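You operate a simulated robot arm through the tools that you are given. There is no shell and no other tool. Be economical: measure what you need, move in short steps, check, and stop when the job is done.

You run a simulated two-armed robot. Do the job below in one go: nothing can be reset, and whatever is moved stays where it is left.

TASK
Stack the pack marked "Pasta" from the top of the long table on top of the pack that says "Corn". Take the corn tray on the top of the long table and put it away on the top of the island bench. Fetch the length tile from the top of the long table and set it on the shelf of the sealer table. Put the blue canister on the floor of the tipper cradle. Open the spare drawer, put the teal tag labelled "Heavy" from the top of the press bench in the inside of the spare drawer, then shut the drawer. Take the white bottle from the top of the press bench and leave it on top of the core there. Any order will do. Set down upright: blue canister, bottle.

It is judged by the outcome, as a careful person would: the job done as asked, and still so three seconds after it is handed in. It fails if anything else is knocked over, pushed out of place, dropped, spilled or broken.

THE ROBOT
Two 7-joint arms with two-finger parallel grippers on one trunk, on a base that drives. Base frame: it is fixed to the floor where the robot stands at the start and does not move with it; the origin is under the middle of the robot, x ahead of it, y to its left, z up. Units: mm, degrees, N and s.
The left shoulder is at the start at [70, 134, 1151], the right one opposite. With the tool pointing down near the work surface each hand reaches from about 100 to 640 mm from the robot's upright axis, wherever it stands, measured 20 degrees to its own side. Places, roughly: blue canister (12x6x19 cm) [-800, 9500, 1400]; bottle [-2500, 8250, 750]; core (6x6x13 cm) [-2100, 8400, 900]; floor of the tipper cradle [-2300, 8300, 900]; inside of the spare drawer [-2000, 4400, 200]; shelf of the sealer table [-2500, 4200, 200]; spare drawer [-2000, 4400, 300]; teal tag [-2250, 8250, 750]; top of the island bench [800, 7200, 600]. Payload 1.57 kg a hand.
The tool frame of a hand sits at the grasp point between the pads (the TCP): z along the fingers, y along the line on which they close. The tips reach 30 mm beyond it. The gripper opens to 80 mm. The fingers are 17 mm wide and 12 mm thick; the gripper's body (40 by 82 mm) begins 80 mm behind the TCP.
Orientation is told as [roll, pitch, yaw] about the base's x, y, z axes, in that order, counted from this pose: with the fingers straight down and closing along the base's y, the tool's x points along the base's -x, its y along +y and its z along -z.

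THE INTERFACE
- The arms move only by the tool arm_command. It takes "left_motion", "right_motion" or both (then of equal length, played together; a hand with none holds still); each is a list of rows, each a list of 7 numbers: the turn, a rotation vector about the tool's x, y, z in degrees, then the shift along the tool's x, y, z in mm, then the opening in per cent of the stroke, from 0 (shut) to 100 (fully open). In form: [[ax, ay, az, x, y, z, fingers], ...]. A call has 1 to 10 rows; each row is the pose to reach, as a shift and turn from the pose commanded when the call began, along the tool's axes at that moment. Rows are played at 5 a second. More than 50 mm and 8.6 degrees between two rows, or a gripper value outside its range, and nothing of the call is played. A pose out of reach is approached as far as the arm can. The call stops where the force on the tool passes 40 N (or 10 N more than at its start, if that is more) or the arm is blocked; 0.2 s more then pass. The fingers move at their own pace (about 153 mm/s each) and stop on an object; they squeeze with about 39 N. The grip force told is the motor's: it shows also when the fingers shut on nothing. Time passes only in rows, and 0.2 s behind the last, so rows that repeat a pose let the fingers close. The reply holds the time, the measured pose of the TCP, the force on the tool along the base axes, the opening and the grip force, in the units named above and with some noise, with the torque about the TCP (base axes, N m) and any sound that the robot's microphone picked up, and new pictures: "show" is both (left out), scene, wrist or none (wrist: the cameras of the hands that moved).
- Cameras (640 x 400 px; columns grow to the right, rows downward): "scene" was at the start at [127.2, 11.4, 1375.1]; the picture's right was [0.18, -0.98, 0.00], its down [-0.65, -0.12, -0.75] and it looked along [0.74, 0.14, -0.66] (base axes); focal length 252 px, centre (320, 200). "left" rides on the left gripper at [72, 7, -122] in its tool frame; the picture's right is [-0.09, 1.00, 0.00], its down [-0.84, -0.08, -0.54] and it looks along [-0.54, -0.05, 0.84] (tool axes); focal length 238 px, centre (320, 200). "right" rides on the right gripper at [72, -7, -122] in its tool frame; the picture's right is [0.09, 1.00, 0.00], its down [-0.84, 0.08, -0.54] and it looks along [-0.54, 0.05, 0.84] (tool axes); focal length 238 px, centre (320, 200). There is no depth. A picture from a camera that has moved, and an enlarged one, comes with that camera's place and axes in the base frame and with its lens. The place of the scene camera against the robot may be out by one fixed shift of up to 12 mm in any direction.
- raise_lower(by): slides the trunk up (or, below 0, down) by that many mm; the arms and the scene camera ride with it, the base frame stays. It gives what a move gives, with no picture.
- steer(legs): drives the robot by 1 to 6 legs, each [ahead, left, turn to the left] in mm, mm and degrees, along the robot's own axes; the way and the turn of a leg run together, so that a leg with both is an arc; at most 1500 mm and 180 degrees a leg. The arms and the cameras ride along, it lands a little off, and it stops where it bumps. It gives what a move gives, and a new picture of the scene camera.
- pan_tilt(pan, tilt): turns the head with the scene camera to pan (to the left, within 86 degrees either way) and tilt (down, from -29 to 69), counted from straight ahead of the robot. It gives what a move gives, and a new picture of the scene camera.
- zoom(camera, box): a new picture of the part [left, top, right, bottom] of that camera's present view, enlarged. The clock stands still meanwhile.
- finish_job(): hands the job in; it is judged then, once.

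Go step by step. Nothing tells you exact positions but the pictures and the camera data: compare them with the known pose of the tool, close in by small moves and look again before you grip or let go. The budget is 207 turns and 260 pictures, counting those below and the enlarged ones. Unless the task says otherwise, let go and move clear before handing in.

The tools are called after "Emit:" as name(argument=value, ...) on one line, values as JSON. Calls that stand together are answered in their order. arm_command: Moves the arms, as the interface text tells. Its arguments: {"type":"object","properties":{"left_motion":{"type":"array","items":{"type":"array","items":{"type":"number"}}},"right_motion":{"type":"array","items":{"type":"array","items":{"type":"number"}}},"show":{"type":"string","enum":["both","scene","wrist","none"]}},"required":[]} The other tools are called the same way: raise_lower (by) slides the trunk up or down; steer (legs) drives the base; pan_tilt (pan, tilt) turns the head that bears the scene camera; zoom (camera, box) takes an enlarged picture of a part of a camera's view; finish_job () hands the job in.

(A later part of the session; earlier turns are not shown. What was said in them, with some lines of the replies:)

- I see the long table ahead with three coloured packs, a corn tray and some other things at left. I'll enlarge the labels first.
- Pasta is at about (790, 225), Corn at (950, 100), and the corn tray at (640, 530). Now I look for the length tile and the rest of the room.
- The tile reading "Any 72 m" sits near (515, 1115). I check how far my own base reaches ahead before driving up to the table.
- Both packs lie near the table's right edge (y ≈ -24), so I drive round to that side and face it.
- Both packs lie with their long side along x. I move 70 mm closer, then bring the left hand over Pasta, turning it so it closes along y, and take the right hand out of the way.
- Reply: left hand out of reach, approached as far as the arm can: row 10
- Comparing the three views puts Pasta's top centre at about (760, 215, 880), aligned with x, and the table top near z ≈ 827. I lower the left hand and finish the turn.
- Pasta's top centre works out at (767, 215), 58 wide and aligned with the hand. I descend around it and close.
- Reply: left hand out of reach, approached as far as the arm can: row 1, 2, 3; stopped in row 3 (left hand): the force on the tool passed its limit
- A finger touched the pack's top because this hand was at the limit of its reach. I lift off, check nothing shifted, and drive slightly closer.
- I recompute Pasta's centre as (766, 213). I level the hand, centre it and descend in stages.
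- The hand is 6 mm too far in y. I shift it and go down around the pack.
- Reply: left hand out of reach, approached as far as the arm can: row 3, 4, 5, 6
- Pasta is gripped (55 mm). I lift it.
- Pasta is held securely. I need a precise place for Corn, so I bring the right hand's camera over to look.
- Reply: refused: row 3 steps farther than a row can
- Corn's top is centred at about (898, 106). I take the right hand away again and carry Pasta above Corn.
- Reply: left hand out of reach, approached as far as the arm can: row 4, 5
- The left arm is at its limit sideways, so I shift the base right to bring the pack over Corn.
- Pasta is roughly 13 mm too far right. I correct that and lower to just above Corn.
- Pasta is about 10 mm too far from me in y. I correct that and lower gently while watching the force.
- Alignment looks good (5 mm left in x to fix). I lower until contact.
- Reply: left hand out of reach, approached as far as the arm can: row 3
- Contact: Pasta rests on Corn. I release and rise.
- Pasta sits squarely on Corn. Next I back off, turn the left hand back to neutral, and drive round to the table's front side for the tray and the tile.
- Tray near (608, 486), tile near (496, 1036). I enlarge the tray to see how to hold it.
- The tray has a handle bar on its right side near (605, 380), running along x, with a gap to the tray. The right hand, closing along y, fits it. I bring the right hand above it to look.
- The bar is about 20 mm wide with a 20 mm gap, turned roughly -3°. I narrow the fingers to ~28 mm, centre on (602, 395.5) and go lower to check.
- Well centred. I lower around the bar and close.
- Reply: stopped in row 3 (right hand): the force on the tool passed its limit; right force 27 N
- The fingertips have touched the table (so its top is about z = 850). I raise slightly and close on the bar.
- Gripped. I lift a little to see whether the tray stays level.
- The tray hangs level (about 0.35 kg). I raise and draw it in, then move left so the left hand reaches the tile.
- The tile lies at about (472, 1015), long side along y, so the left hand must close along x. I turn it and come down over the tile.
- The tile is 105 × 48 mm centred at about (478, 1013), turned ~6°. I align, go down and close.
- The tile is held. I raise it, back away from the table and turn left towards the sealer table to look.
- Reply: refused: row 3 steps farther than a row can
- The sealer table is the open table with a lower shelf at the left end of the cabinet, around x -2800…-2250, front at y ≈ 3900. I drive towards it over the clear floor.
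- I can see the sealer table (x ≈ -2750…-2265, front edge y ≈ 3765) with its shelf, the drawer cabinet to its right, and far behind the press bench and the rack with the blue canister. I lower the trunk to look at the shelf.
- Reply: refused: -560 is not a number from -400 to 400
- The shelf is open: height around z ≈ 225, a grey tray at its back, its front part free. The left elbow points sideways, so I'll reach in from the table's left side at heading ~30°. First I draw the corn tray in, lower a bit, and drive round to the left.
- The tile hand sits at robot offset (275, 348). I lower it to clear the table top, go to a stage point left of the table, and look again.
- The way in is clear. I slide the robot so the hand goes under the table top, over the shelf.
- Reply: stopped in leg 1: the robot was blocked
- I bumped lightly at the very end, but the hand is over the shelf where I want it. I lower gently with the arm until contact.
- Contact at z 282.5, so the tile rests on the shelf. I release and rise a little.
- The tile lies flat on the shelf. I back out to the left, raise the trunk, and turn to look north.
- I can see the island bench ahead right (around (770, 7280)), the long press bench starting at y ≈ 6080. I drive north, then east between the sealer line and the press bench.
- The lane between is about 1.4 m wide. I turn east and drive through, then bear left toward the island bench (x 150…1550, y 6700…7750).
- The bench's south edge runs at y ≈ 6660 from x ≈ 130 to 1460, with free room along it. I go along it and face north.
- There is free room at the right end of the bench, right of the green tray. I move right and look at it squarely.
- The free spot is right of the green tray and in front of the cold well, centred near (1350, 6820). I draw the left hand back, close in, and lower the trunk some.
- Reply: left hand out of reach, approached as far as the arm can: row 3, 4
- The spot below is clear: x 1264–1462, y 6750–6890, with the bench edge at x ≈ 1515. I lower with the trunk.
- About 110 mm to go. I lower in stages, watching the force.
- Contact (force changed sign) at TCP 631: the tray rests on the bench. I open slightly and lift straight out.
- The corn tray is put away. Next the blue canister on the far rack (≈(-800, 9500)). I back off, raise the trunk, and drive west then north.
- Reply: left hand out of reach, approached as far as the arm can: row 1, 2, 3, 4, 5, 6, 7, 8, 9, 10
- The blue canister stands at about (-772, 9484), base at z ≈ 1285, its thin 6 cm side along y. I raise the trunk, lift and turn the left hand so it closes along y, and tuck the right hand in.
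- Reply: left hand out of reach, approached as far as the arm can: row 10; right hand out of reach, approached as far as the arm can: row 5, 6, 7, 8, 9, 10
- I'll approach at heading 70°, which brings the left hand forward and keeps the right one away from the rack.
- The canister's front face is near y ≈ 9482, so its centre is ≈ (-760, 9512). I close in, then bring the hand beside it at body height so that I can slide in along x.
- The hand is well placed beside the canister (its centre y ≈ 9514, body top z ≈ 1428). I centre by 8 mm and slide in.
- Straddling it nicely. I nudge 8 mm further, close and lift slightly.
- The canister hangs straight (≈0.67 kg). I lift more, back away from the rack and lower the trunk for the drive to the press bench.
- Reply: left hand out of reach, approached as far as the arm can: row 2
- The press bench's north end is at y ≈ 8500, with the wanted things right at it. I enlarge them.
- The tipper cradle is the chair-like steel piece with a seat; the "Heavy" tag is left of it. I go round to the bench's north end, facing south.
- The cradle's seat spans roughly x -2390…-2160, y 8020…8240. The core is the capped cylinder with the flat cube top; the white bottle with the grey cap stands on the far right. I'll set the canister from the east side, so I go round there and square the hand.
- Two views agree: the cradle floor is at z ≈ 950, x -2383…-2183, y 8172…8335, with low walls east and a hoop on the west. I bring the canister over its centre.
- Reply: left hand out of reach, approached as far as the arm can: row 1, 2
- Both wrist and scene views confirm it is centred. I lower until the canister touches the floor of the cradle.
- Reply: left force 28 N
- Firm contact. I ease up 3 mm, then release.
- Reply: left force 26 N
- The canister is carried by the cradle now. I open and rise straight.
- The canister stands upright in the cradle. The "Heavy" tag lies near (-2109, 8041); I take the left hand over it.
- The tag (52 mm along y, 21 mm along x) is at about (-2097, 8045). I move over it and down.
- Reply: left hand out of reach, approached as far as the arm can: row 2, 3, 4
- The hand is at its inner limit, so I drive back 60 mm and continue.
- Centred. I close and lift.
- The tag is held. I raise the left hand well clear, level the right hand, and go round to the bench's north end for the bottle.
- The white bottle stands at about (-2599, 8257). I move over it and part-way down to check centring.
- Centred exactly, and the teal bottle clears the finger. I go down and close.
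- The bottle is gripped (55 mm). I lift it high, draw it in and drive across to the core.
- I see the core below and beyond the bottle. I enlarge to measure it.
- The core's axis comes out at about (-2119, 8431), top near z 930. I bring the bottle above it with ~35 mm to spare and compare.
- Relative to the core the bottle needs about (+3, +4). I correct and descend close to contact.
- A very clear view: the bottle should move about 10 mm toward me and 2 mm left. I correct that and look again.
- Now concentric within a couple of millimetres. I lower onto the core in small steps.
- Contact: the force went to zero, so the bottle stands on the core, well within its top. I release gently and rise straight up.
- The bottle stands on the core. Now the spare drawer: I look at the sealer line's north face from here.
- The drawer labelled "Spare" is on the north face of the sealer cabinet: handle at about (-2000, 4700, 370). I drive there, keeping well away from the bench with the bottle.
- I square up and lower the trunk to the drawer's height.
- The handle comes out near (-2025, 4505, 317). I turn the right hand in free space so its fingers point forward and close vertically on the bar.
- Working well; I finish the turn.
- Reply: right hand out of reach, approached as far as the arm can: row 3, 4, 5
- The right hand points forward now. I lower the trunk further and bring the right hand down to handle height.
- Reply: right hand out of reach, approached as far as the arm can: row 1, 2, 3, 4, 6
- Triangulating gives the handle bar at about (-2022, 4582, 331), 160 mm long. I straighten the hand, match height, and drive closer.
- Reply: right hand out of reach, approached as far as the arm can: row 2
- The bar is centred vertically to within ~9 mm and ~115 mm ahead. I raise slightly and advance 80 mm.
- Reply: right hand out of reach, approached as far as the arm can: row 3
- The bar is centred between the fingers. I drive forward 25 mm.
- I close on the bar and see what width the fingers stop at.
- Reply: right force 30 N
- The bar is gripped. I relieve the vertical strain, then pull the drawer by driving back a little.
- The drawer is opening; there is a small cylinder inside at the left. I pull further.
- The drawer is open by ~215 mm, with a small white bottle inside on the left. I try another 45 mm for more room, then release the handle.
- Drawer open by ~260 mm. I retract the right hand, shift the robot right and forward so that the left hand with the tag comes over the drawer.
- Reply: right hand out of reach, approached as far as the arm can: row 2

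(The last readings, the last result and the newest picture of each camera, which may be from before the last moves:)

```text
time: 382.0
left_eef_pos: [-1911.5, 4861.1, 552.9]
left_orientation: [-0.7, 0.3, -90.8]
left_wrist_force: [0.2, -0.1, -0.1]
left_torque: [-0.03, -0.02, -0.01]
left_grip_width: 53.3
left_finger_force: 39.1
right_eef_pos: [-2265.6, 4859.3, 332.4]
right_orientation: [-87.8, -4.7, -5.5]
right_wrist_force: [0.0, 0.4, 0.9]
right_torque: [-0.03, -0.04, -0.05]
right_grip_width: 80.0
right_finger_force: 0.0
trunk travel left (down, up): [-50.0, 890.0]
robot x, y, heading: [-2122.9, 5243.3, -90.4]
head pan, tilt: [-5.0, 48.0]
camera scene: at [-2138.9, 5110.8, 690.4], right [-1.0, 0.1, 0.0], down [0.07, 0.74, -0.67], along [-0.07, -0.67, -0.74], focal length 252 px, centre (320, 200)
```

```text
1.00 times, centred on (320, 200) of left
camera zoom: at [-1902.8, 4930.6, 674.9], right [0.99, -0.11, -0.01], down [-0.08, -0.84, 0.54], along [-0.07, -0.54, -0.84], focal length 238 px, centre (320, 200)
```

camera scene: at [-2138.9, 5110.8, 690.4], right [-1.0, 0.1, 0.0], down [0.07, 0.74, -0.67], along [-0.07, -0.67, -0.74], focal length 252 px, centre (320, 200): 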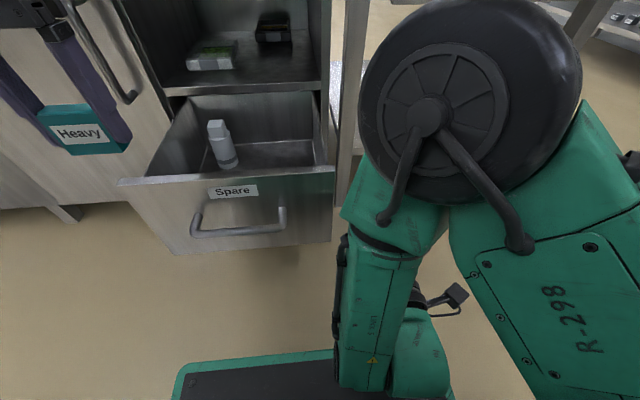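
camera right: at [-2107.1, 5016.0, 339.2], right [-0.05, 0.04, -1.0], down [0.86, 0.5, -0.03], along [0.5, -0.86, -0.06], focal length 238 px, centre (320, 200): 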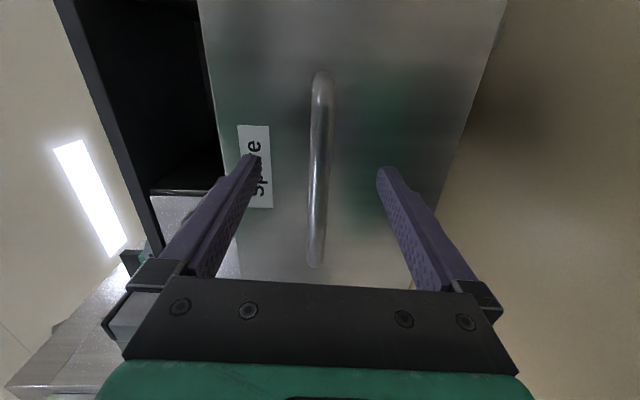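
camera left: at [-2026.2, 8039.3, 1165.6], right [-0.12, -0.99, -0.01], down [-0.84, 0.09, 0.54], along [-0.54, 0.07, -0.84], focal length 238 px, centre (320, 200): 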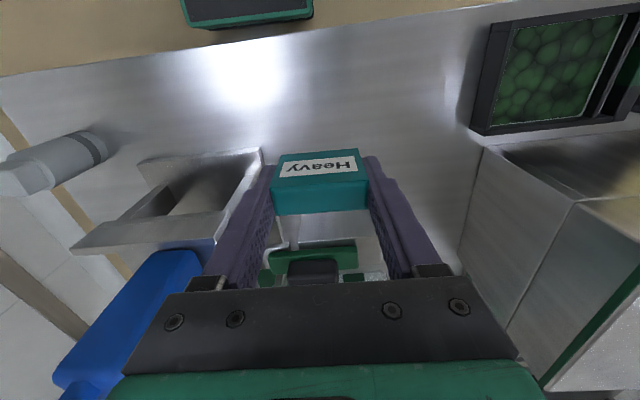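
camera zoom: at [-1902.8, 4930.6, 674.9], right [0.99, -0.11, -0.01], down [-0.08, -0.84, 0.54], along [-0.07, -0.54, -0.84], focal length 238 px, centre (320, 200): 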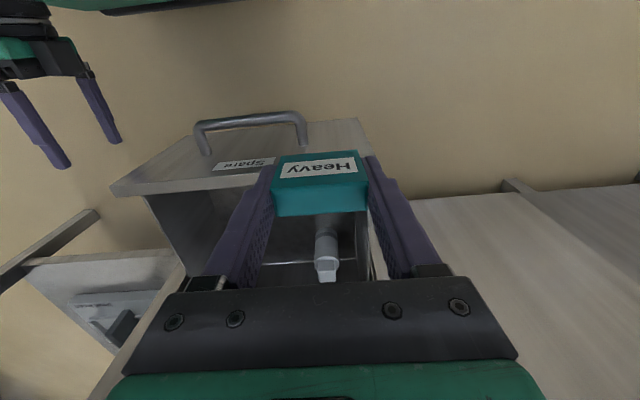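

The bottle inside stands at about (-1940, 4540); the free middle of the drawer is around (-2030, 4670). I bring the tag above there.

Emit:
steer(legs=[[70, -60, 0]])

Emit:
arm_command(left_motion=[[0, 0, 0, -30, -14, 0, 0], [0, 0, 0, -60, -28, 0, 0], [0, 0, 0, -90, -42, 0, 0], [0, 0, 0, -120, -57, 0, 0]], show="both")

```text
time: 383.1
left_eef_pos: [-1969.6, 4792.8, 552.5]
left_orientation: [-0.7, 0.2, -90.7]
left_wrist_force: [0.5, -0.3, 0.2]
left_torque: [-0.02, 0.04, -0.03]
left_grip_width: 53.0
left_finger_force: 38.9
right_eef_pos: [-2324.8, 4791.0, 332.6]
right_orientation: [-87.8, -4.9, -5.8]
right_wrist_force: [-0.1, -0.2, -0.4]
right_torque: [0.03, 0.03, -0.01]
right_grip_width: 79.9
right_finger_force: 0.0
trunk travel left (down, up): [-50.0, 890.0]
robot x, y, heading: [-2183.2, 5176.1, -90.7]
head pan, tilt: [-5.0, 48.0]
camera scene: at [-2197.1, 5042.3, 690.4], right [-1.0, 0.1, 0.0], down [0.07, 0.74, -0.67], along [-0.07, -0.67, -0.74], focal length 252 px, centre (320, 200)
```

scene: 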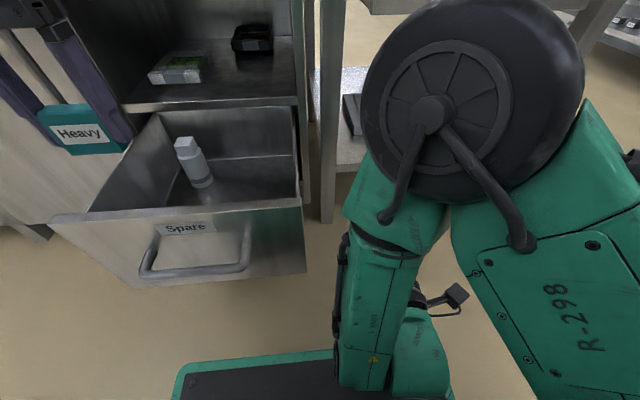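

```text
time: 384.1
left_eef_pos: [-2012.7, 4696.8, 535.6]
left_orientation: [-0.6, 0.1, -90.6]
left_wrist_force: [0.1, 0.5, 0.7]
left_torque: [0.03, -0.03, 0.0]
left_grip_width: 53.0
left_finger_force: 38.9
left hand out of reach, approached as far as the arm can: row 3, 4
right_eef_pos: [-2325.3, 4789.6, 333.2]
right_orientation: [-87.7, -5.0, -5.8]
right_wrist_force: [-0.6, 0.4, -0.6]
right_torque: [-0.05, 0.03, 0.01]
right_grip_width: 80.3
right_finger_force: 0.2
trunk travel left (down, up): [-50.0, 890.0]
robot x, y, heading: [-2183.6, 5179.3, -90.8]
head pan, tilt: [-5.0, 48.0]
camera scene: at [-2197.1, 5042.3, 690.4], right [-1.0, 0.1, 0.0], down [0.07, 0.74, -0.67], along [-0.07, -0.67, -0.74], focal length 252 px, centre (320, 200)
camera left: at [-2004.9, 4767.6, 658.2], right [0.99, -0.1, -0.01], down [-0.08, -0.84, 0.54], along [-0.07, -0.54, -0.84], focal length 238 px, centre (320, 200)
```

scene: 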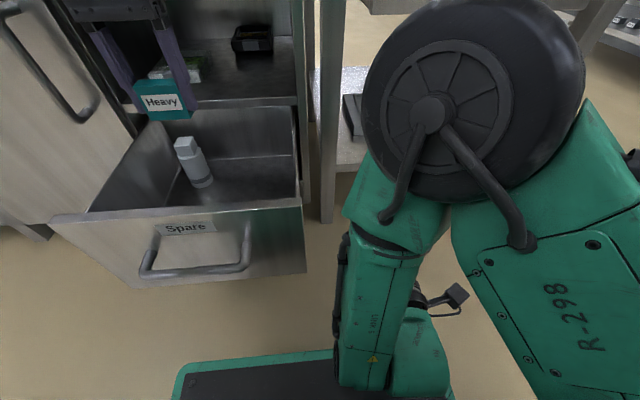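
left: 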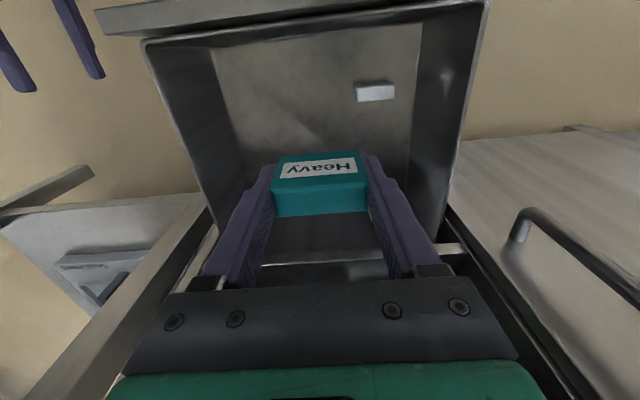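

There is also a small white tile on the drawer floor near (-1927, 4695), so I place the tag further right, around (-2073, 4672). I shift the robot and go down partly.

Emit:
steer(legs=[[25, -60, 0]])

Emit:
arm_command(left_motion=[[0, 0, 0, 0, 0, 40, 0], [0, 0, 0, 0, 0, 80, 0], [0, 0, 0, 0, 0, 120, 0], [0, 0, 0, 0, 0, 160, 0]], show="both")

```text
time: 385.1
left_eef_pos: [-2074.5, 4671.5, 536.3]
left_orientation: [-0.7, 0.1, -90.8]
left_wrist_force: [0.1, -0.7, 0.3]
left_torque: [-0.04, 0.02, -0.01]
left_grip_width: 53.5
left_finger_force: 38.8
right_eef_pos: [-2384.6, 4765.6, 332.1]
right_orientation: [-87.7, -4.9, -6.0]
right_wrist_force: [-0.8, -0.2, 0.7]
right_torque: [-0.01, 0.0, 0.02]
right_grip_width: 80.1
right_finger_force: 0.2
trunk travel left (down, up): [-50.0, 890.0]
robot x, y, heading: [-2242.3, 5150.7, -90.8]
head pan, tilt: [-5.0, 48.0]
camera scene: at [-2257.0, 5017.3, 690.4], right [-0.99, 0.1, 0.0], down [0.07, 0.74, -0.67], along [-0.07, -0.67, -0.74], focal length 252 px, centre (320, 200)
```

scene: 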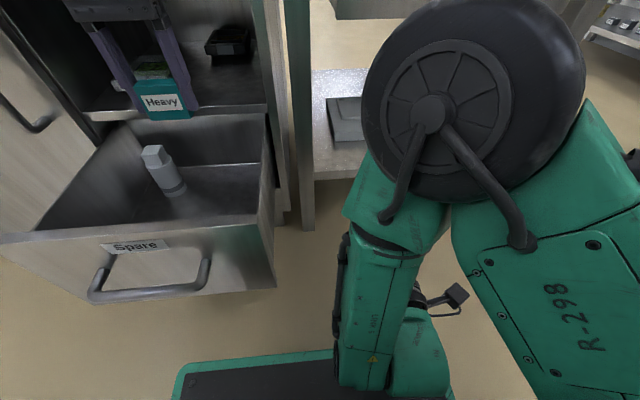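

```text
time: 386.1
left_eef_pos: [-2074.9, 4671.0, 374.5]
left_orientation: [-0.7, 0.1, -90.7]
left_wrist_force: [-1.0, -0.6, -0.8]
left_torque: [0.03, 0.03, -0.01]
left_grip_width: 53.2
left_finger_force: 38.3
right_eef_pos: [-2385.8, 4764.7, 332.5]
right_orientation: [-87.8, -5.1, -6.0]
right_wrist_force: [0.2, -0.1, 1.0]
right_torque: [0.02, -0.01, -0.03]
right_grip_width: 80.0
right_finger_force: 0.0
trunk travel left (down, up): [-50.0, 890.0]
robot x, y, heading: [-2243.5, 5150.8, -90.5]
head pan, tilt: [-5.0, 48.0]
camera scene: at [-2257.0, 5017.3, 690.4], right [-0.99, 0.1, 0.0], down [0.07, 0.74, -0.67], along [-0.07, -0.67, -0.74], focal length 252 px, centre (320, 200)
camera left: at [-2066.9, 4741.8, 496.8], right [0.99, -0.11, -0.01], down [-0.08, -0.84, 0.54], along [-0.07, -0.54, -0.84], focal length 238 px, centre (320, 200)
```

scene: 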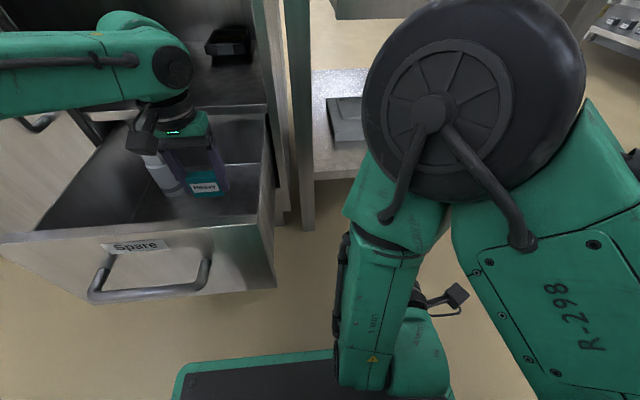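
left: 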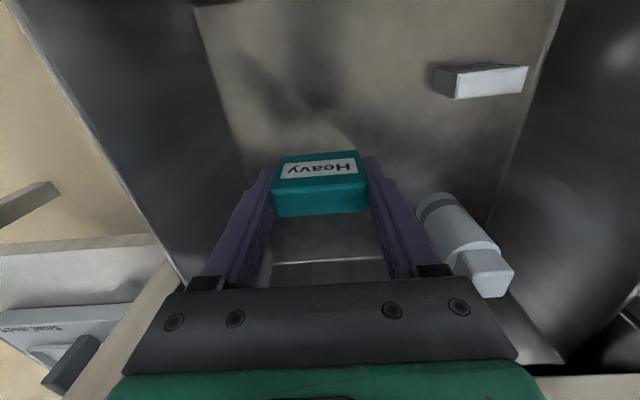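

Emit:
arm_command(left_motion=[[0, 0, 0, 0, 0, 30, 0], [0, 0, 0, 0, 0, 60, 0], [0, 0, 0, 0, 0, 80, 0], [0, 0, 0, 0, 0, 88, 0]], show="both")

```text
time: 387.1
left_eef_pos: [-2076.8, 4671.8, 285.0]
left_orientation: [-0.7, 0.1, -90.9]
left_wrist_force: [0.5, -0.6, -0.4]
left_torque: [-0.01, 0.02, -0.03]
left_grip_width: 53.3
left_finger_force: 38.7
right_eef_pos: [-2384.4, 4767.0, 332.5]
right_orientation: [-87.7, -5.0, -6.0]
right_wrist_force: [0.3, 0.3, 0.1]
right_torque: [0.0, -0.03, -0.02]
right_grip_width: 80.0
right_finger_force: 0.0
trunk travel left (down, up): [-50.0, 890.0]
robot x, y, heading: [-2244.7, 5152.0, -90.8]
head pan, tilt: [-5.0, 48.0]
camera scene: at [-2257.0, 5017.3, 690.4], right [-0.99, 0.1, 0.0], down [0.07, 0.74, -0.67], along [-0.07, -0.67, -0.74], focal length 252 px, centre (320, 200)
camera left: at [-2067.9, 4741.9, 409.3], right [0.99, -0.11, -0.01], down [-0.08, -0.84, 0.54], along [-0.07, -0.54, -0.84], focal length 238 px, centre (320, 200)
```

scene: 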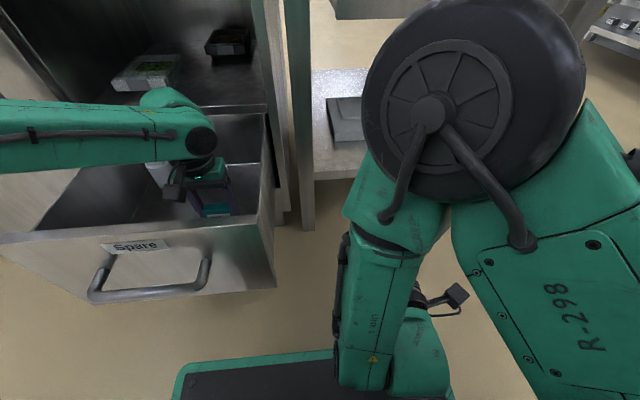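
left: 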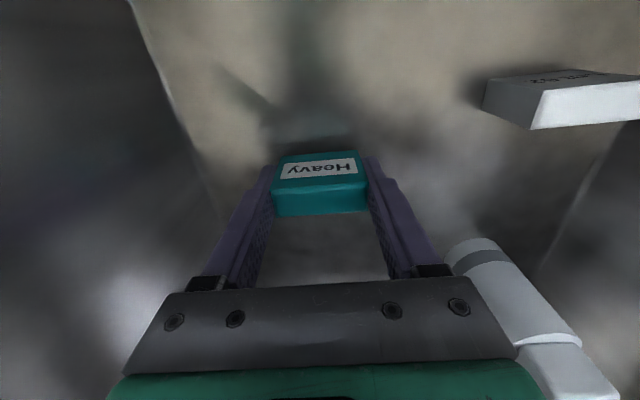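

Emit:
arm_command(left_motion=[[0, 0, 0, 0, 0, 5, 0], [0, 0, 0, 0, 0, 10, 0], [0, 0, 0, 0, 0, 15, 0], [0, 0, 0, 0, 0, 18, 0]], show="wrist")

```text
time: 388.1
left_eef_pos: [-2078.0, 4672.8, 270.8]
left_orientation: [-0.8, -0.1, -90.8]
left_wrist_force: [0.3, 1.2, 5.2]
left_torque: [0.05, -0.16, 0.01]
left_grip_width: 53.1
left_finger_force: 39.1
right_eef_pos: [-2384.7, 4766.1, 332.7]
right_orientation: [-87.8, -5.0, -6.0]
right_wrist_force: [-0.4, 0.0, 0.2]
right_torque: [0.03, 0.02, -0.02]
right_grip_width: 79.9
right_finger_force: 0.0
trunk travel left (down, up): [-50.0, 890.0]
robot x, y, heading: [-2240.3, 5148.7, -90.6]
head pan, tilt: [-5.0, 48.0]
camera left: at [-2068.9, 4743.6, 392.9], right [0.99, -0.11, -0.01], down [-0.08, -0.84, 0.54], along [-0.07, -0.54, -0.84], focal length 238 px, centre (320, 200)
```

left: 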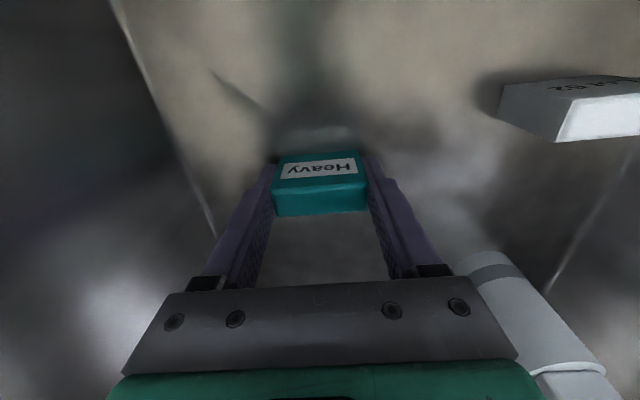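

Contact with the drawer floor. I release and rise out.

Emit:
arm_command(left_motion=[[0, 0, 0, 0, 0, 0, 85], [0, 0, 0, 0, 0, 0, 90], [0, 0, 0, 0, 0, -20, 90], [0, 0, 0, 0, 0, -65, 90], [0, 0, 0, 0, 0, -110, 90], [0, 0, 0, 0, 0, -155, 90], [0, 0, 0, 0, 0, -200, 90], [0, 0, 0, 0, 0, -245, 90]], show="both")

```text
time: 389.9
left_eef_pos: [-2074.5, 4670.1, 513.0]
left_orientation: [-0.7, 0.1, -90.8]
left_wrist_force: [-0.5, -0.1, 1.1]
left_torque: [0.02, -0.01, 0.01]
left_grip_width: 72.1
left_finger_force: 0.2
right_eef_pos: [-2385.4, 4766.7, 333.1]
right_orientation: [-87.8, -5.0, -6.0]
right_wrist_force: [0.1, -0.6, 0.1]
right_torque: [0.03, -0.01, 0.04]
right_grip_width: 80.2
right_finger_force: 0.0
trunk travel left (down, up): [-50.0, 890.0]
robot x, y, heading: [-2243.0, 5153.0, -90.5]
head pan, tilt: [-5.0, 48.0]
camera scene: at [-2257.0, 5017.2, 690.3], right [-0.99, 0.1, 0.0], down [0.07, 0.74, -0.67], along [-0.07, -0.67, -0.74], focal length 252 px, centre (320, 200)
camera left: at [-2065.2, 4740.6, 635.6], right [0.99, -0.11, -0.01], down [-0.08, -0.84, 0.54], along [-0.07, -0.54, -0.84], focal length 238 px, centre (320, 200)
```

scene: 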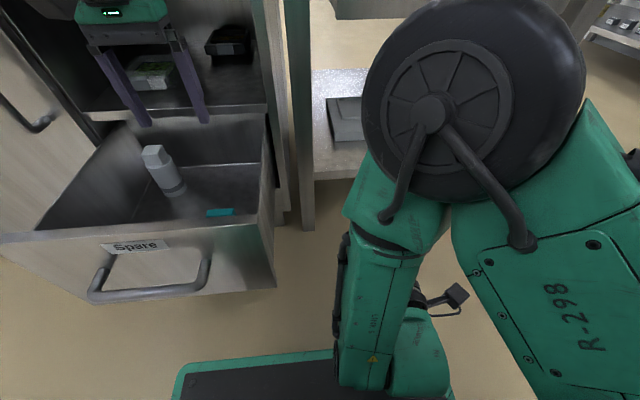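
left: 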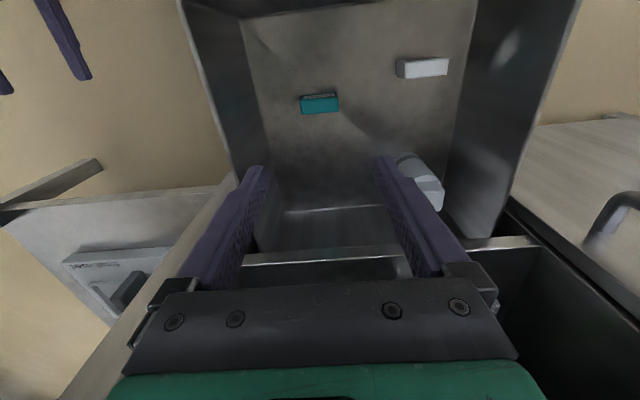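

The tag lies in the drawer. I back away, tuck the left hand in, and line the right hand up with the handle again.

Emit:
steer(legs=[[-260, 0, 0]])

Emit:
arm_command(left_motion=[[0, 0, 0, 40, 15, 0, 90], [0, 0, 0, 80, 30, 0, 90], [0, 0, 0, 120, 45, 0, 90], [0, 0, 0, 160, 60, 0, 90], [0, 0, 0, 180, 75, 0, 90]], show="none")

Emit:
steer(legs=[[0, 345, 0], [65, 0, 0]])

Emit:
zoom(camera="right", box=[0, 0, 640, 400])

```text
time: 391.7
left_eef_pos: [-2071.4, 4920.7, 512.9]
left_orientation: [-0.7, 0.1, -90.9]
left_wrist_force: [0.2, 0.3, 1.0]
left_torque: [0.01, -0.01, 0.02]
left_grip_width: 71.8
left_finger_force: 0.1
right_eef_pos: [-2383.2, 5017.0, 332.2]
right_orientation: [-87.7, -5.0, -6.1]
right_wrist_force: [0.9, 0.0, -0.8]
right_torque: [0.03, 0.02, 0.02]
right_grip_width: 79.8
right_finger_force: 0.1
trunk travel left (down, up): [-50.0, 890.0]
robot x, y, heading: [-2240.6, 5404.6, -90.8]
head pan, tilt: [-5.0, 48.0]
camera scene: at [-2253.9, 5268.5, 690.4], right [-0.99, 0.1, 0.0], down [0.08, 0.74, -0.67], along [-0.07, -0.67, -0.74], focal length 252 px, centre (320, 200)
```

scene: 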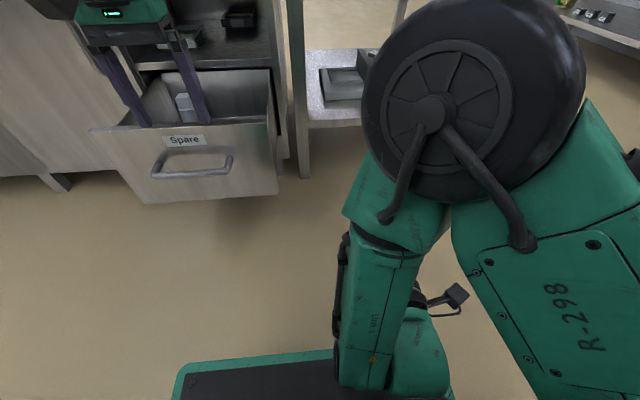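

```text
time: 392.9
left_eef_pos: [-1995.5, 5100.5, 512.6]
left_orientation: [-0.8, 0.2, -91.1]
left_wrist_force: [-0.3, 0.1, 1.4]
left_torque: [0.01, -0.02, 0.01]
left_grip_width: 71.9
left_finger_force: 0.0
right_eef_pos: [-2382.0, 5018.1, 331.9]
right_orientation: [-87.8, -5.1, -6.1]
right_wrist_force: [-0.8, 0.4, -0.6]
right_torque: [0.02, -0.04, -0.03]
right_grip_width: 80.0
right_finger_force: 0.1
trunk travel left (down, up): [-50.0, 890.0]
robot x, y, heading: [-2240.7, 5403.7, -90.8]
head pan, tilt: [-5.0, 48.0]
```

```text
time: 395.8
left_eef_pos: [-1655.5, 5023.7, 511.3]
left_orientation: [-0.7, 0.1, -91.5]
left_wrist_force: [-0.1, 0.0, -0.4]
left_torque: [0.0, 0.0, 0.02]
left_grip_width: 71.8
left_finger_force: 0.0
right_eef_pos: [-2042.9, 4946.4, 332.5]
right_orientation: [-87.7, -4.9, -6.6]
right_wrist_force: [-0.1, 0.8, 0.6]
right_torque: [-0.02, 0.03, 0.0]
right_grip_width: 80.2
right_finger_force: 0.1
trunk travel left (down, up): [-50.0, 890.0]
robot x, y, heading: [-1896.0, 5327.2, -91.4]
head pan, tilt: [-5.0, 48.0]
camera scene: at [-1911.1, 5196.1, 690.4], right [-0.99, 0.11, 0.0], down [0.08, 0.74, -0.67], along [-0.07, -0.66, -0.74], focal length 252 px, centre (320, 200)
```

scene: 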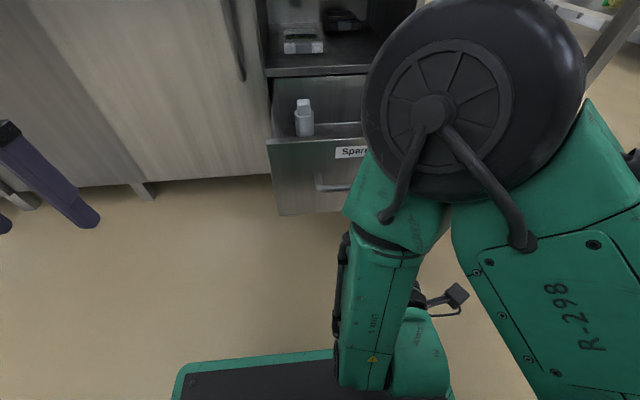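

```text
1.00 times, centred on (320, 200) of right
camera zoom: at [-2100.4, 5074.8, 337.5], right [0.0, 0.04, -1.0], down [0.9, 0.44, 0.02], along [0.44, -0.9, -0.04], focal length 238 px, centre (320, 200)
```

zoom: 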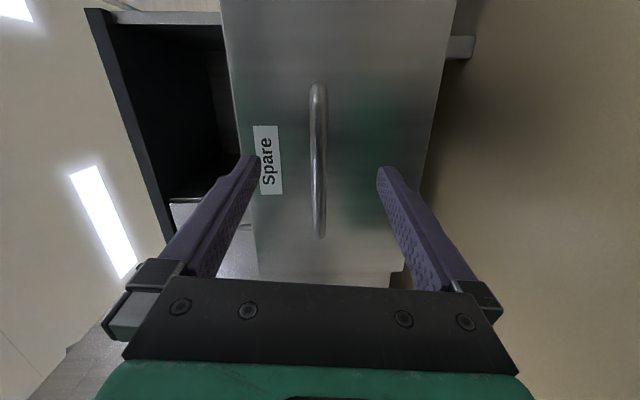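

The bar is centred between the fingers. I drive ahead 100 mm, square up by 1°, and grip it.

Emit:
steer(legs=[[0, 0, 1], [98, 0, 0]])

Emit:
arm_command(right_motion=[[0, 0, 0, 0, 0, 0, 0], [0, 0, 0, 0, 0, 0, 0], [0, 0, 0, 0, 0, 0, 0], [0, 0, 0, 0, 0, 0, 0]], show="wrist")

```text
time: 397.2
left_eef_pos: [-1650.9, 4930.3, 511.7]
left_orientation: [-0.8, 0.1, -90.5]
left_wrist_force: [-0.1, -0.2, -0.2]
left_torque: [0.0, -0.02, 0.03]
left_grip_width: 72.3
left_finger_force: 0.0
right_eef_pos: [-2036.9, 4844.5, 331.6]
right_orientation: [-87.8, -5.1, -5.8]
right_wrist_force: [-0.1, 0.0, 0.3]
right_torque: [0.0, -0.02, 0.02]
right_grip_width: 80.3
right_finger_force: 0.1
trunk travel left (down, up): [-50.0, 890.0]
robot x, y, heading: [-1895.9, 5229.7, -90.5]
head pan, tilt: [-5.0, 48.0]
camera scene: at [-1909.7, 5097.5, 690.4], right [-1.0, 0.09, 0.0], down [0.07, 0.74, -0.67], along [-0.06, -0.67, -0.74], focal length 252 px, centre (320, 200)
```

scene: 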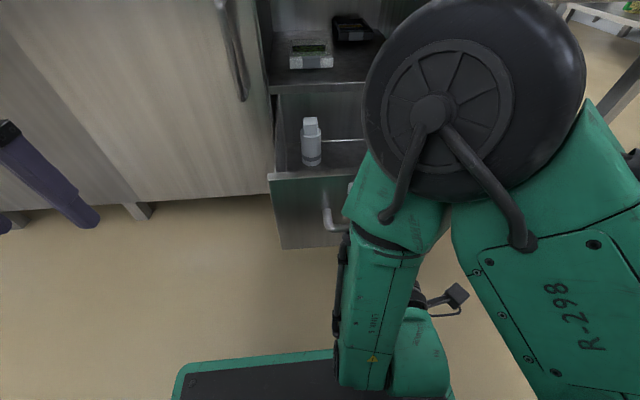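

```text
time: 398.2
left_eef_pos: [-1650.5, 4928.5, 510.8]
left_orientation: [-0.6, 0.3, -90.4]
left_wrist_force: [0.3, 0.2, -0.2]
left_torque: [-0.02, 0.02, 0.01]
left_grip_width: 71.8
left_finger_force: 0.1
right_eef_pos: [-2036.6, 4844.9, 329.7]
right_orientation: [-87.4, -5.1, -5.7]
right_wrist_force: [3.3, 3.0, -25.9]
right_torque: [-0.2, 0.67, -0.14]
right_grip_width: 17.0
right_finger_force: 32.4
trunk travel left (down, up): [-50.0, 890.0]
robot x, y, heading: [-1898.3, 5231.3, -90.2]
head pan, tilt: [-5.0, 48.0]
camera right: at [-2097.0, 4972.8, 335.9], right [0.0, 0.05, -1.0], down [0.89, 0.46, 0.02], along [0.46, -0.89, -0.04], focal length 238 px, centre (320, 200)
```

right: 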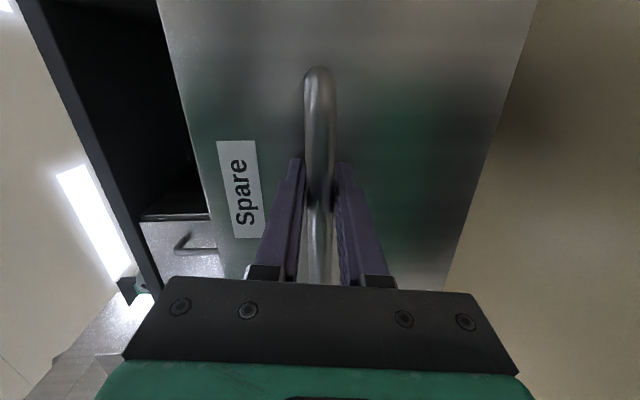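

Gripped. I ease the vertical strain and push the drawer in, slowly at the end so the things inside stay put.

Emit:
arm_command(right_motion=[[0, 0, 0, 0, 3, 0, 0], [0, 0, 0, 0, 3, 0, 0]], show="none")

Emit:
steer(legs=[[120, 0, 0], [100, 0, 0]])

```text
time: 398.8
left_eef_pos: [-1649.2, 4929.4, 511.3]
left_orientation: [-0.9, 0.2, -90.5]
left_wrist_force: [-0.3, -0.5, -0.1]
left_torque: [-0.01, -0.04, 0.02]
left_grip_width: 72.0
left_finger_force: 0.2
right_eef_pos: [-2037.6, 4843.8, 330.0]
right_orientation: [-87.4, -6.5, -6.6]
right_wrist_force: [22.1, -1.5, -11.9]
right_torque: [-0.06, 0.53, 0.34]
right_grip_width: 17.6
right_finger_force: 32.8
trunk travel left (down, up): [-50.0, 890.0]
robot x, y, heading: [-1895.6, 5232.5, -90.5]
head pan, tilt: [-5.0, 48.0]
```

```text
time: 400.8
left_eef_pos: [-1650.9, 4712.4, 511.2]
left_orientation: [-0.8, 0.0, -90.6]
left_wrist_force: [-0.1, -0.7, -0.4]
left_torque: [-0.03, 0.01, 0.01]
left_grip_width: 72.0
left_finger_force: 0.1
right_eef_pos: [-2039.0, 4626.8, 329.6]
right_orientation: [-87.5, -6.0, -6.6]
right_wrist_force: [25.4, -1.9, 5.2]
right_torque: [0.07, 0.62, -0.12]
right_grip_width: 17.5
right_finger_force: 32.2
trunk travel left (down, up): [-50.0, 890.0]
robot x, y, heading: [-1899.8, 5011.0, -90.4]
head pan, tilt: [-5.0, 48.0]
camera scene: at [-1909.7, 4879.5, 690.5], right [-1.0, 0.09, 0.0], down [0.07, 0.74, -0.67], along [-0.06, -0.67, -0.74], focal length 252 px, centre (320, 200)
```

scene: 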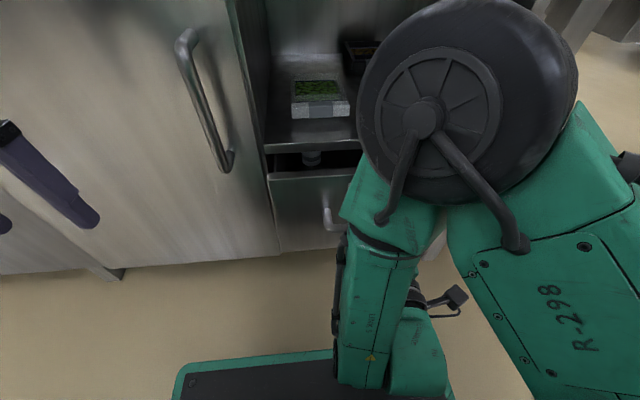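

Emit:
steer(legs=[[44, 0, 0]])

Emit:
pan_tilt(pan=0, tilt=35)

```text
time: 401.9
left_eef_pos: [-1650.7, 4668.2, 511.8]
left_orientation: [-0.8, 0.0, -90.5]
left_wrist_force: [0.0, -0.3, -0.4]
left_torque: [0.0, -0.02, 0.0]
left_grip_width: 71.8
left_finger_force: 0.0
right_eef_pos: [-2041.7, 4585.0, 329.6]
right_orientation: [-87.3, -6.1, -7.1]
right_wrist_force: [4.7, 8.6, 7.5]
right_torque: [-0.37, 0.7, 0.44]
right_grip_width: 17.5
right_finger_force: 32.0
trunk travel left (down, up): [-50.0, 890.0]
robot x, y, heading: [-1897.0, 4968.1, -90.4]
head pan, tilt: [-5.0, 48.0]
stopped in leg 1: the force on the tool passed its limit (the readings are from after the stop); the commanded pose is now the measured one
camera scene: at [-1910.2, 4835.9, 690.5], right [-1.0, 0.09, 0.0], down [0.07, 0.74, -0.67], along [-0.06, -0.67, -0.74], focal length 252 px, centre (320, 200)
```

scene: 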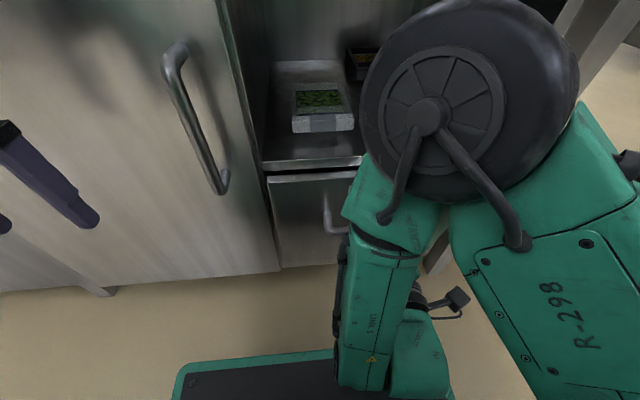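

```text
time: 402.6
left_eef_pos: [-1651.3, 4668.3, 511.5]
left_orientation: [-0.8, 0.0, -90.4]
left_wrist_force: [0.6, 0.3, -0.8]
left_torque: [0.02, 0.01, 0.0]
left_grip_width: 72.3
left_finger_force: 0.0
right_eef_pos: [-2041.3, 4584.4, 328.9]
right_orientation: [-87.2, -6.2, -7.1]
right_wrist_force: [6.3, 9.6, 10.0]
right_torque: [-0.2, 0.63, 0.14]
right_grip_width: 17.6
right_finger_force: 32.3
trunk travel left (down, up): [-50.0, 890.0]
robot x, y, heading: [-1895.2, 4965.4, -90.3]
head pan, tilt: [0.0, 35.0]
camera scene: at [-1903.3, 4826.5, 709.6], right [-1.0, 0.01, 0.0], down [0.0, 0.57, -0.82], along [-0.01, -0.82, -0.57], focal length 252 px, centre (320, 200)
```

scene: 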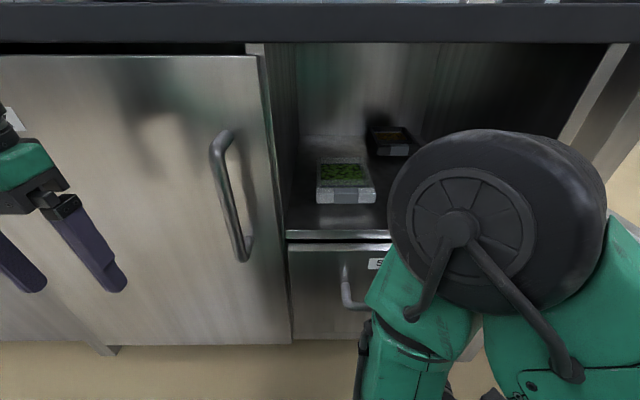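

The drawer is pushed home. I let go of the handle, back off straight, and check that it is shut.

Emit:
arm_command(right_motion=[[0, 0, 0, 0, 0, 0, 60], [0, 0, 0, 0, 0, 0, 100], [0, 0, 0, 0, 0, 0, 100]], show="none")

Emit:
steer(legs=[[-300, 0, 0], [-200, 200, 0]])

Emit:
pan_tilt(pan=-10, tilt=30)

Emit:
zoom(camera="scene", box=[260, 120, 420, 240])

```text
time: 403.2
left_eef_pos: [-1651.6, 4668.7, 512.6]
left_orientation: [-0.7, 0.2, -90.4]
left_wrist_force: [0.3, -0.5, 0.7]
left_torque: [0.01, -0.01, -0.01]
left_grip_width: 71.6
left_finger_force: 0.1
right_eef_pos: [-2041.0, 4586.6, 323.9]
right_orientation: [-85.9, -6.1, -7.1]
right_wrist_force: [0.9, 7.7, -7.0]
right_torque: [-0.08, 0.02, 0.04]
right_grip_width: 73.3
right_finger_force: 0.0
trunk travel left (down, up): [-50.0, 890.0]
robot x, y, heading: [-1898.5, 4968.0, -90.4]
head pan, tilt: [0.0, 35.0]
stopped in row 2 (right hand): the force on the tool passed its limit (the readings are from after the stop); the commanded pose is now the measured one
```

```text
time: 406.8
left_eef_pos: [-1453.4, 5169.6, 512.1]
left_orientation: [-0.7, 0.0, -90.2]
left_wrist_force: [0.4, 0.8, 0.7]
left_torque: [-0.02, 0.0, -0.05]
left_grip_width: 71.8
left_finger_force: 0.0
right_eef_pos: [-1841.7, 5087.4, 323.1]
right_orientation: [-86.2, -6.1, -6.9]
right_wrist_force: [-0.5, 0.3, 0.8]
right_torque: [0.0, 0.03, 0.01]
right_grip_width: 79.9
right_finger_force: 0.0
trunk travel left (down, up): [-50.0, 890.0]
robot x, y, heading: [-1696.3, 5465.7, -90.0]
head pan, tilt: [0.0, 35.0]
camera scene: at [-1705.7, 5326.7, 709.4], right [-1.0, 0.0, 0.0], down [0.0, 0.57, -0.82], along [0.0, -0.82, -0.57], focal length 252 px, centre (320, 200)
```

scene: 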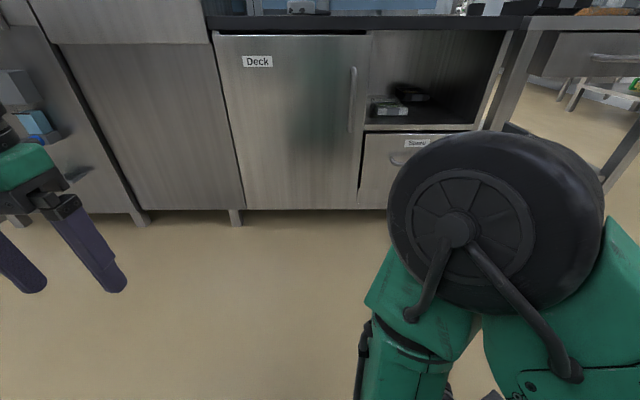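

```text
time: 407.5
left_eef_pos: [-1452.7, 5169.8, 511.2]
left_orientation: [-0.6, 0.1, -90.4]
left_wrist_force: [0.1, -0.4, -0.1]
left_torque: [0.03, 0.01, 0.01]
left_grip_width: 72.1
left_finger_force: 0.0
right_eef_pos: [-1843.1, 5087.6, 323.4]
right_orientation: [-86.0, -6.1, -6.9]
right_wrist_force: [-0.4, 0.3, -0.1]
right_torque: [-0.01, 0.02, -0.02]
right_grip_width: 80.3
right_finger_force: 0.1
trunk travel left (down, up): [-50.0, 890.0]
robot x, y, heading: [-1699.2, 5463.1, -90.1]
head pan, tilt: [-10.0, 30.0]
camera scene: at [-1721.4, 5325.8, 717.1], right [-0.98, 0.18, 0.0], down [0.09, 0.49, -0.87], along [-0.15, -0.85, -0.5], focal length 252 px, centre (320, 200)
```

scene: 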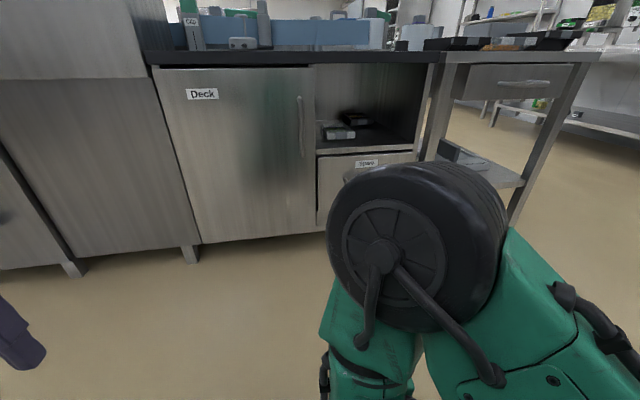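

```text
3.33 times, centred on (340, 180) of scene
camera zoom: at [-1721.4, 5325.8, 717.1], right [-0.98, 0.18, 0.0], down [0.09, 0.49, -0.87], along [-0.15, -0.85, -0.5], focal length 842 px, centre (253, 267)
```

zoom: 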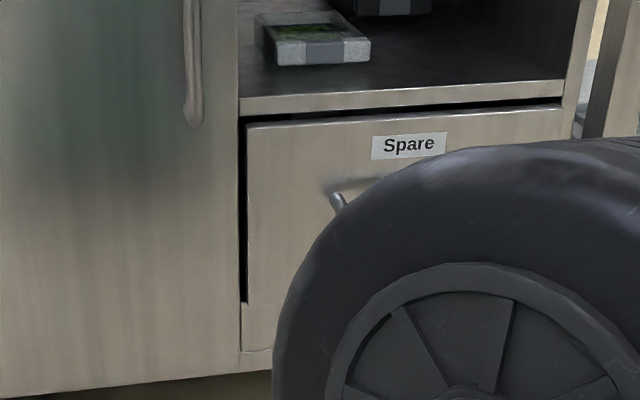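

I check the drawer's seam from an unobstructed place.

Emit:
steer(legs=[[0, -650, 0]])

Emit:
pan_tilt(pan=10, tilt=25)

Emit:
zoom(camera="scene", box=[150, 120, 300, 240])

```text
time: 411.1
left_eef_pos: [-2099.0, 5172.5, 512.1]
left_orientation: [-0.8, 0.2, -90.7]
left_wrist_force: [-0.8, -0.1, 0.3]
left_torque: [0.02, 0.01, 0.02]
left_grip_width: 71.9
left_finger_force: 0.1
right_eef_pos: [-2489.6, 5092.6, 324.3]
right_orientation: [-86.2, -6.1, -7.3]
right_wrist_force: [0.7, 0.2, -0.2]
right_torque: [-0.03, -0.03, 0.0]
right_grip_width: 79.9
right_finger_force: 0.1
trunk travel left (down, up): [-50.0, 890.0]
robot x, y, heading: [-2340.6, 5472.8, -90.6]
head pan, tilt: [-10.0, 30.0]
camera scene: at [-2366.8, 5330.5, 717.2], right [-0.98, 0.18, 0.0], down [0.09, 0.49, -0.87], along [-0.16, -0.85, -0.5], focal length 252 px, centre (320, 200)
```

scene: 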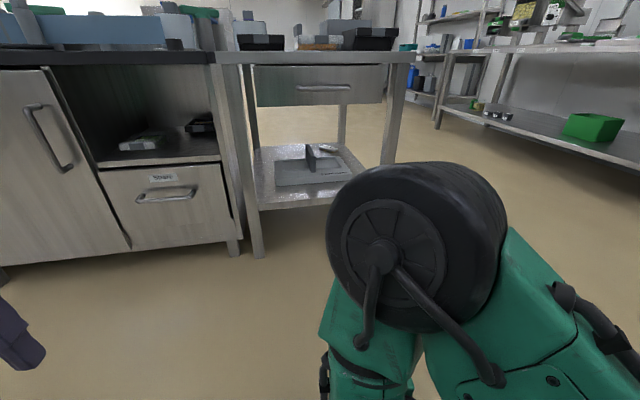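

```text
time: 411.9
left_eef_pos: [-2098.7, 5172.8, 511.9]
left_orientation: [-0.8, 0.3, -90.6]
left_wrist_force: [0.1, 0.1, -0.4]
left_torque: [-0.02, 0.01, 0.01]
left_grip_width: 72.0
left_finger_force: 0.0
right_eef_pos: [-2489.1, 5092.7, 324.8]
right_orientation: [-86.1, -6.1, -7.3]
right_wrist_force: [0.2, -0.1, 0.5]
right_torque: [0.0, 0.02, 0.01]
right_grip_width: 80.3
right_finger_force: 0.1
trunk travel left (down, up): [-50.0, 890.0]
robot x, y, heading: [-2344.3, 5473.8, -90.6]
head pan, tilt: [10.0, 25.0]
camera scene: at [-2335.2, 5328.4, 725.1], right [-0.99, -0.16, 0.0], down [-0.07, 0.42, -0.91], along [0.15, -0.89, -0.42], focal length 252 px, centre (320, 200)
```

scene: 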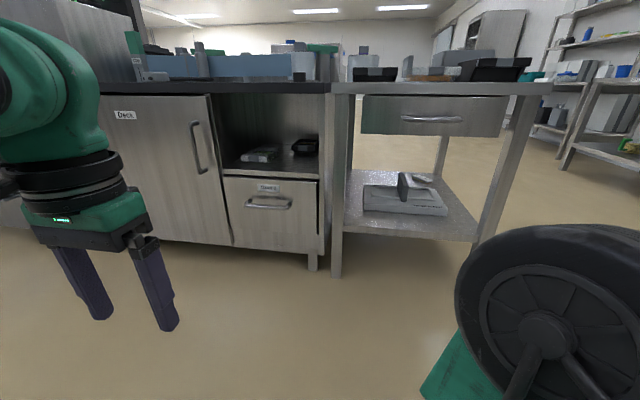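

```text
3.33 times, centred on (225, 180) of scene
camera zoom: at [-2335.2, 5328.4, 725.1], right [-0.99, -0.16, 0.0], down [-0.07, 0.42, -0.91], along [0.15, -0.89, -0.42], focal length 842 px, centre (637, 267)
```

zoom: 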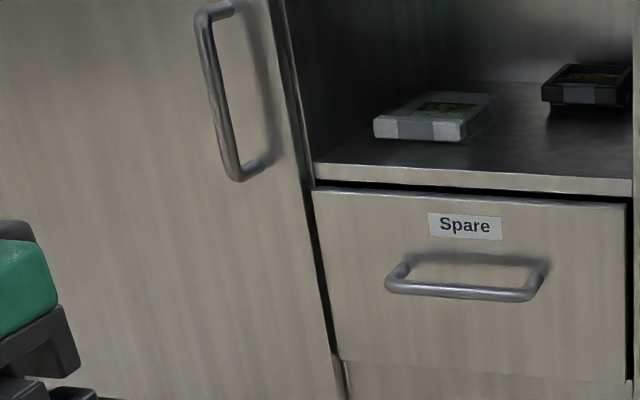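

The "Spare" drawer is shut flush with its neighbours, and both hands are empty and clear. Everything was seen in place after I released it, so I hand the job in.

Emit:
finish_job()

```text
The job is handed in.
```

I've finished all six parts of the job and handed it in.

- **Pasta:** it is stacked on Corn on the long table.
- **Corn tray:** it is on the island bench, next to the tray of green vegetables.
- **Length tile:** I took this to be the one reading "Any 72 m". It is on the sealer table shelf.
- **Blue canister:** it stands upright in the tipper cradle.
- **Heavy tag:** it is in the spare drawer, and the drawer is shut.
- **White bottle:** it stands upright on the core.

I saw each thing in place after letting go, but I did not go back at the end to check the long table, the island bench or the press bench again. I also bumped the sealer table area lightly once while driving; nothing looked out of place afterwards.
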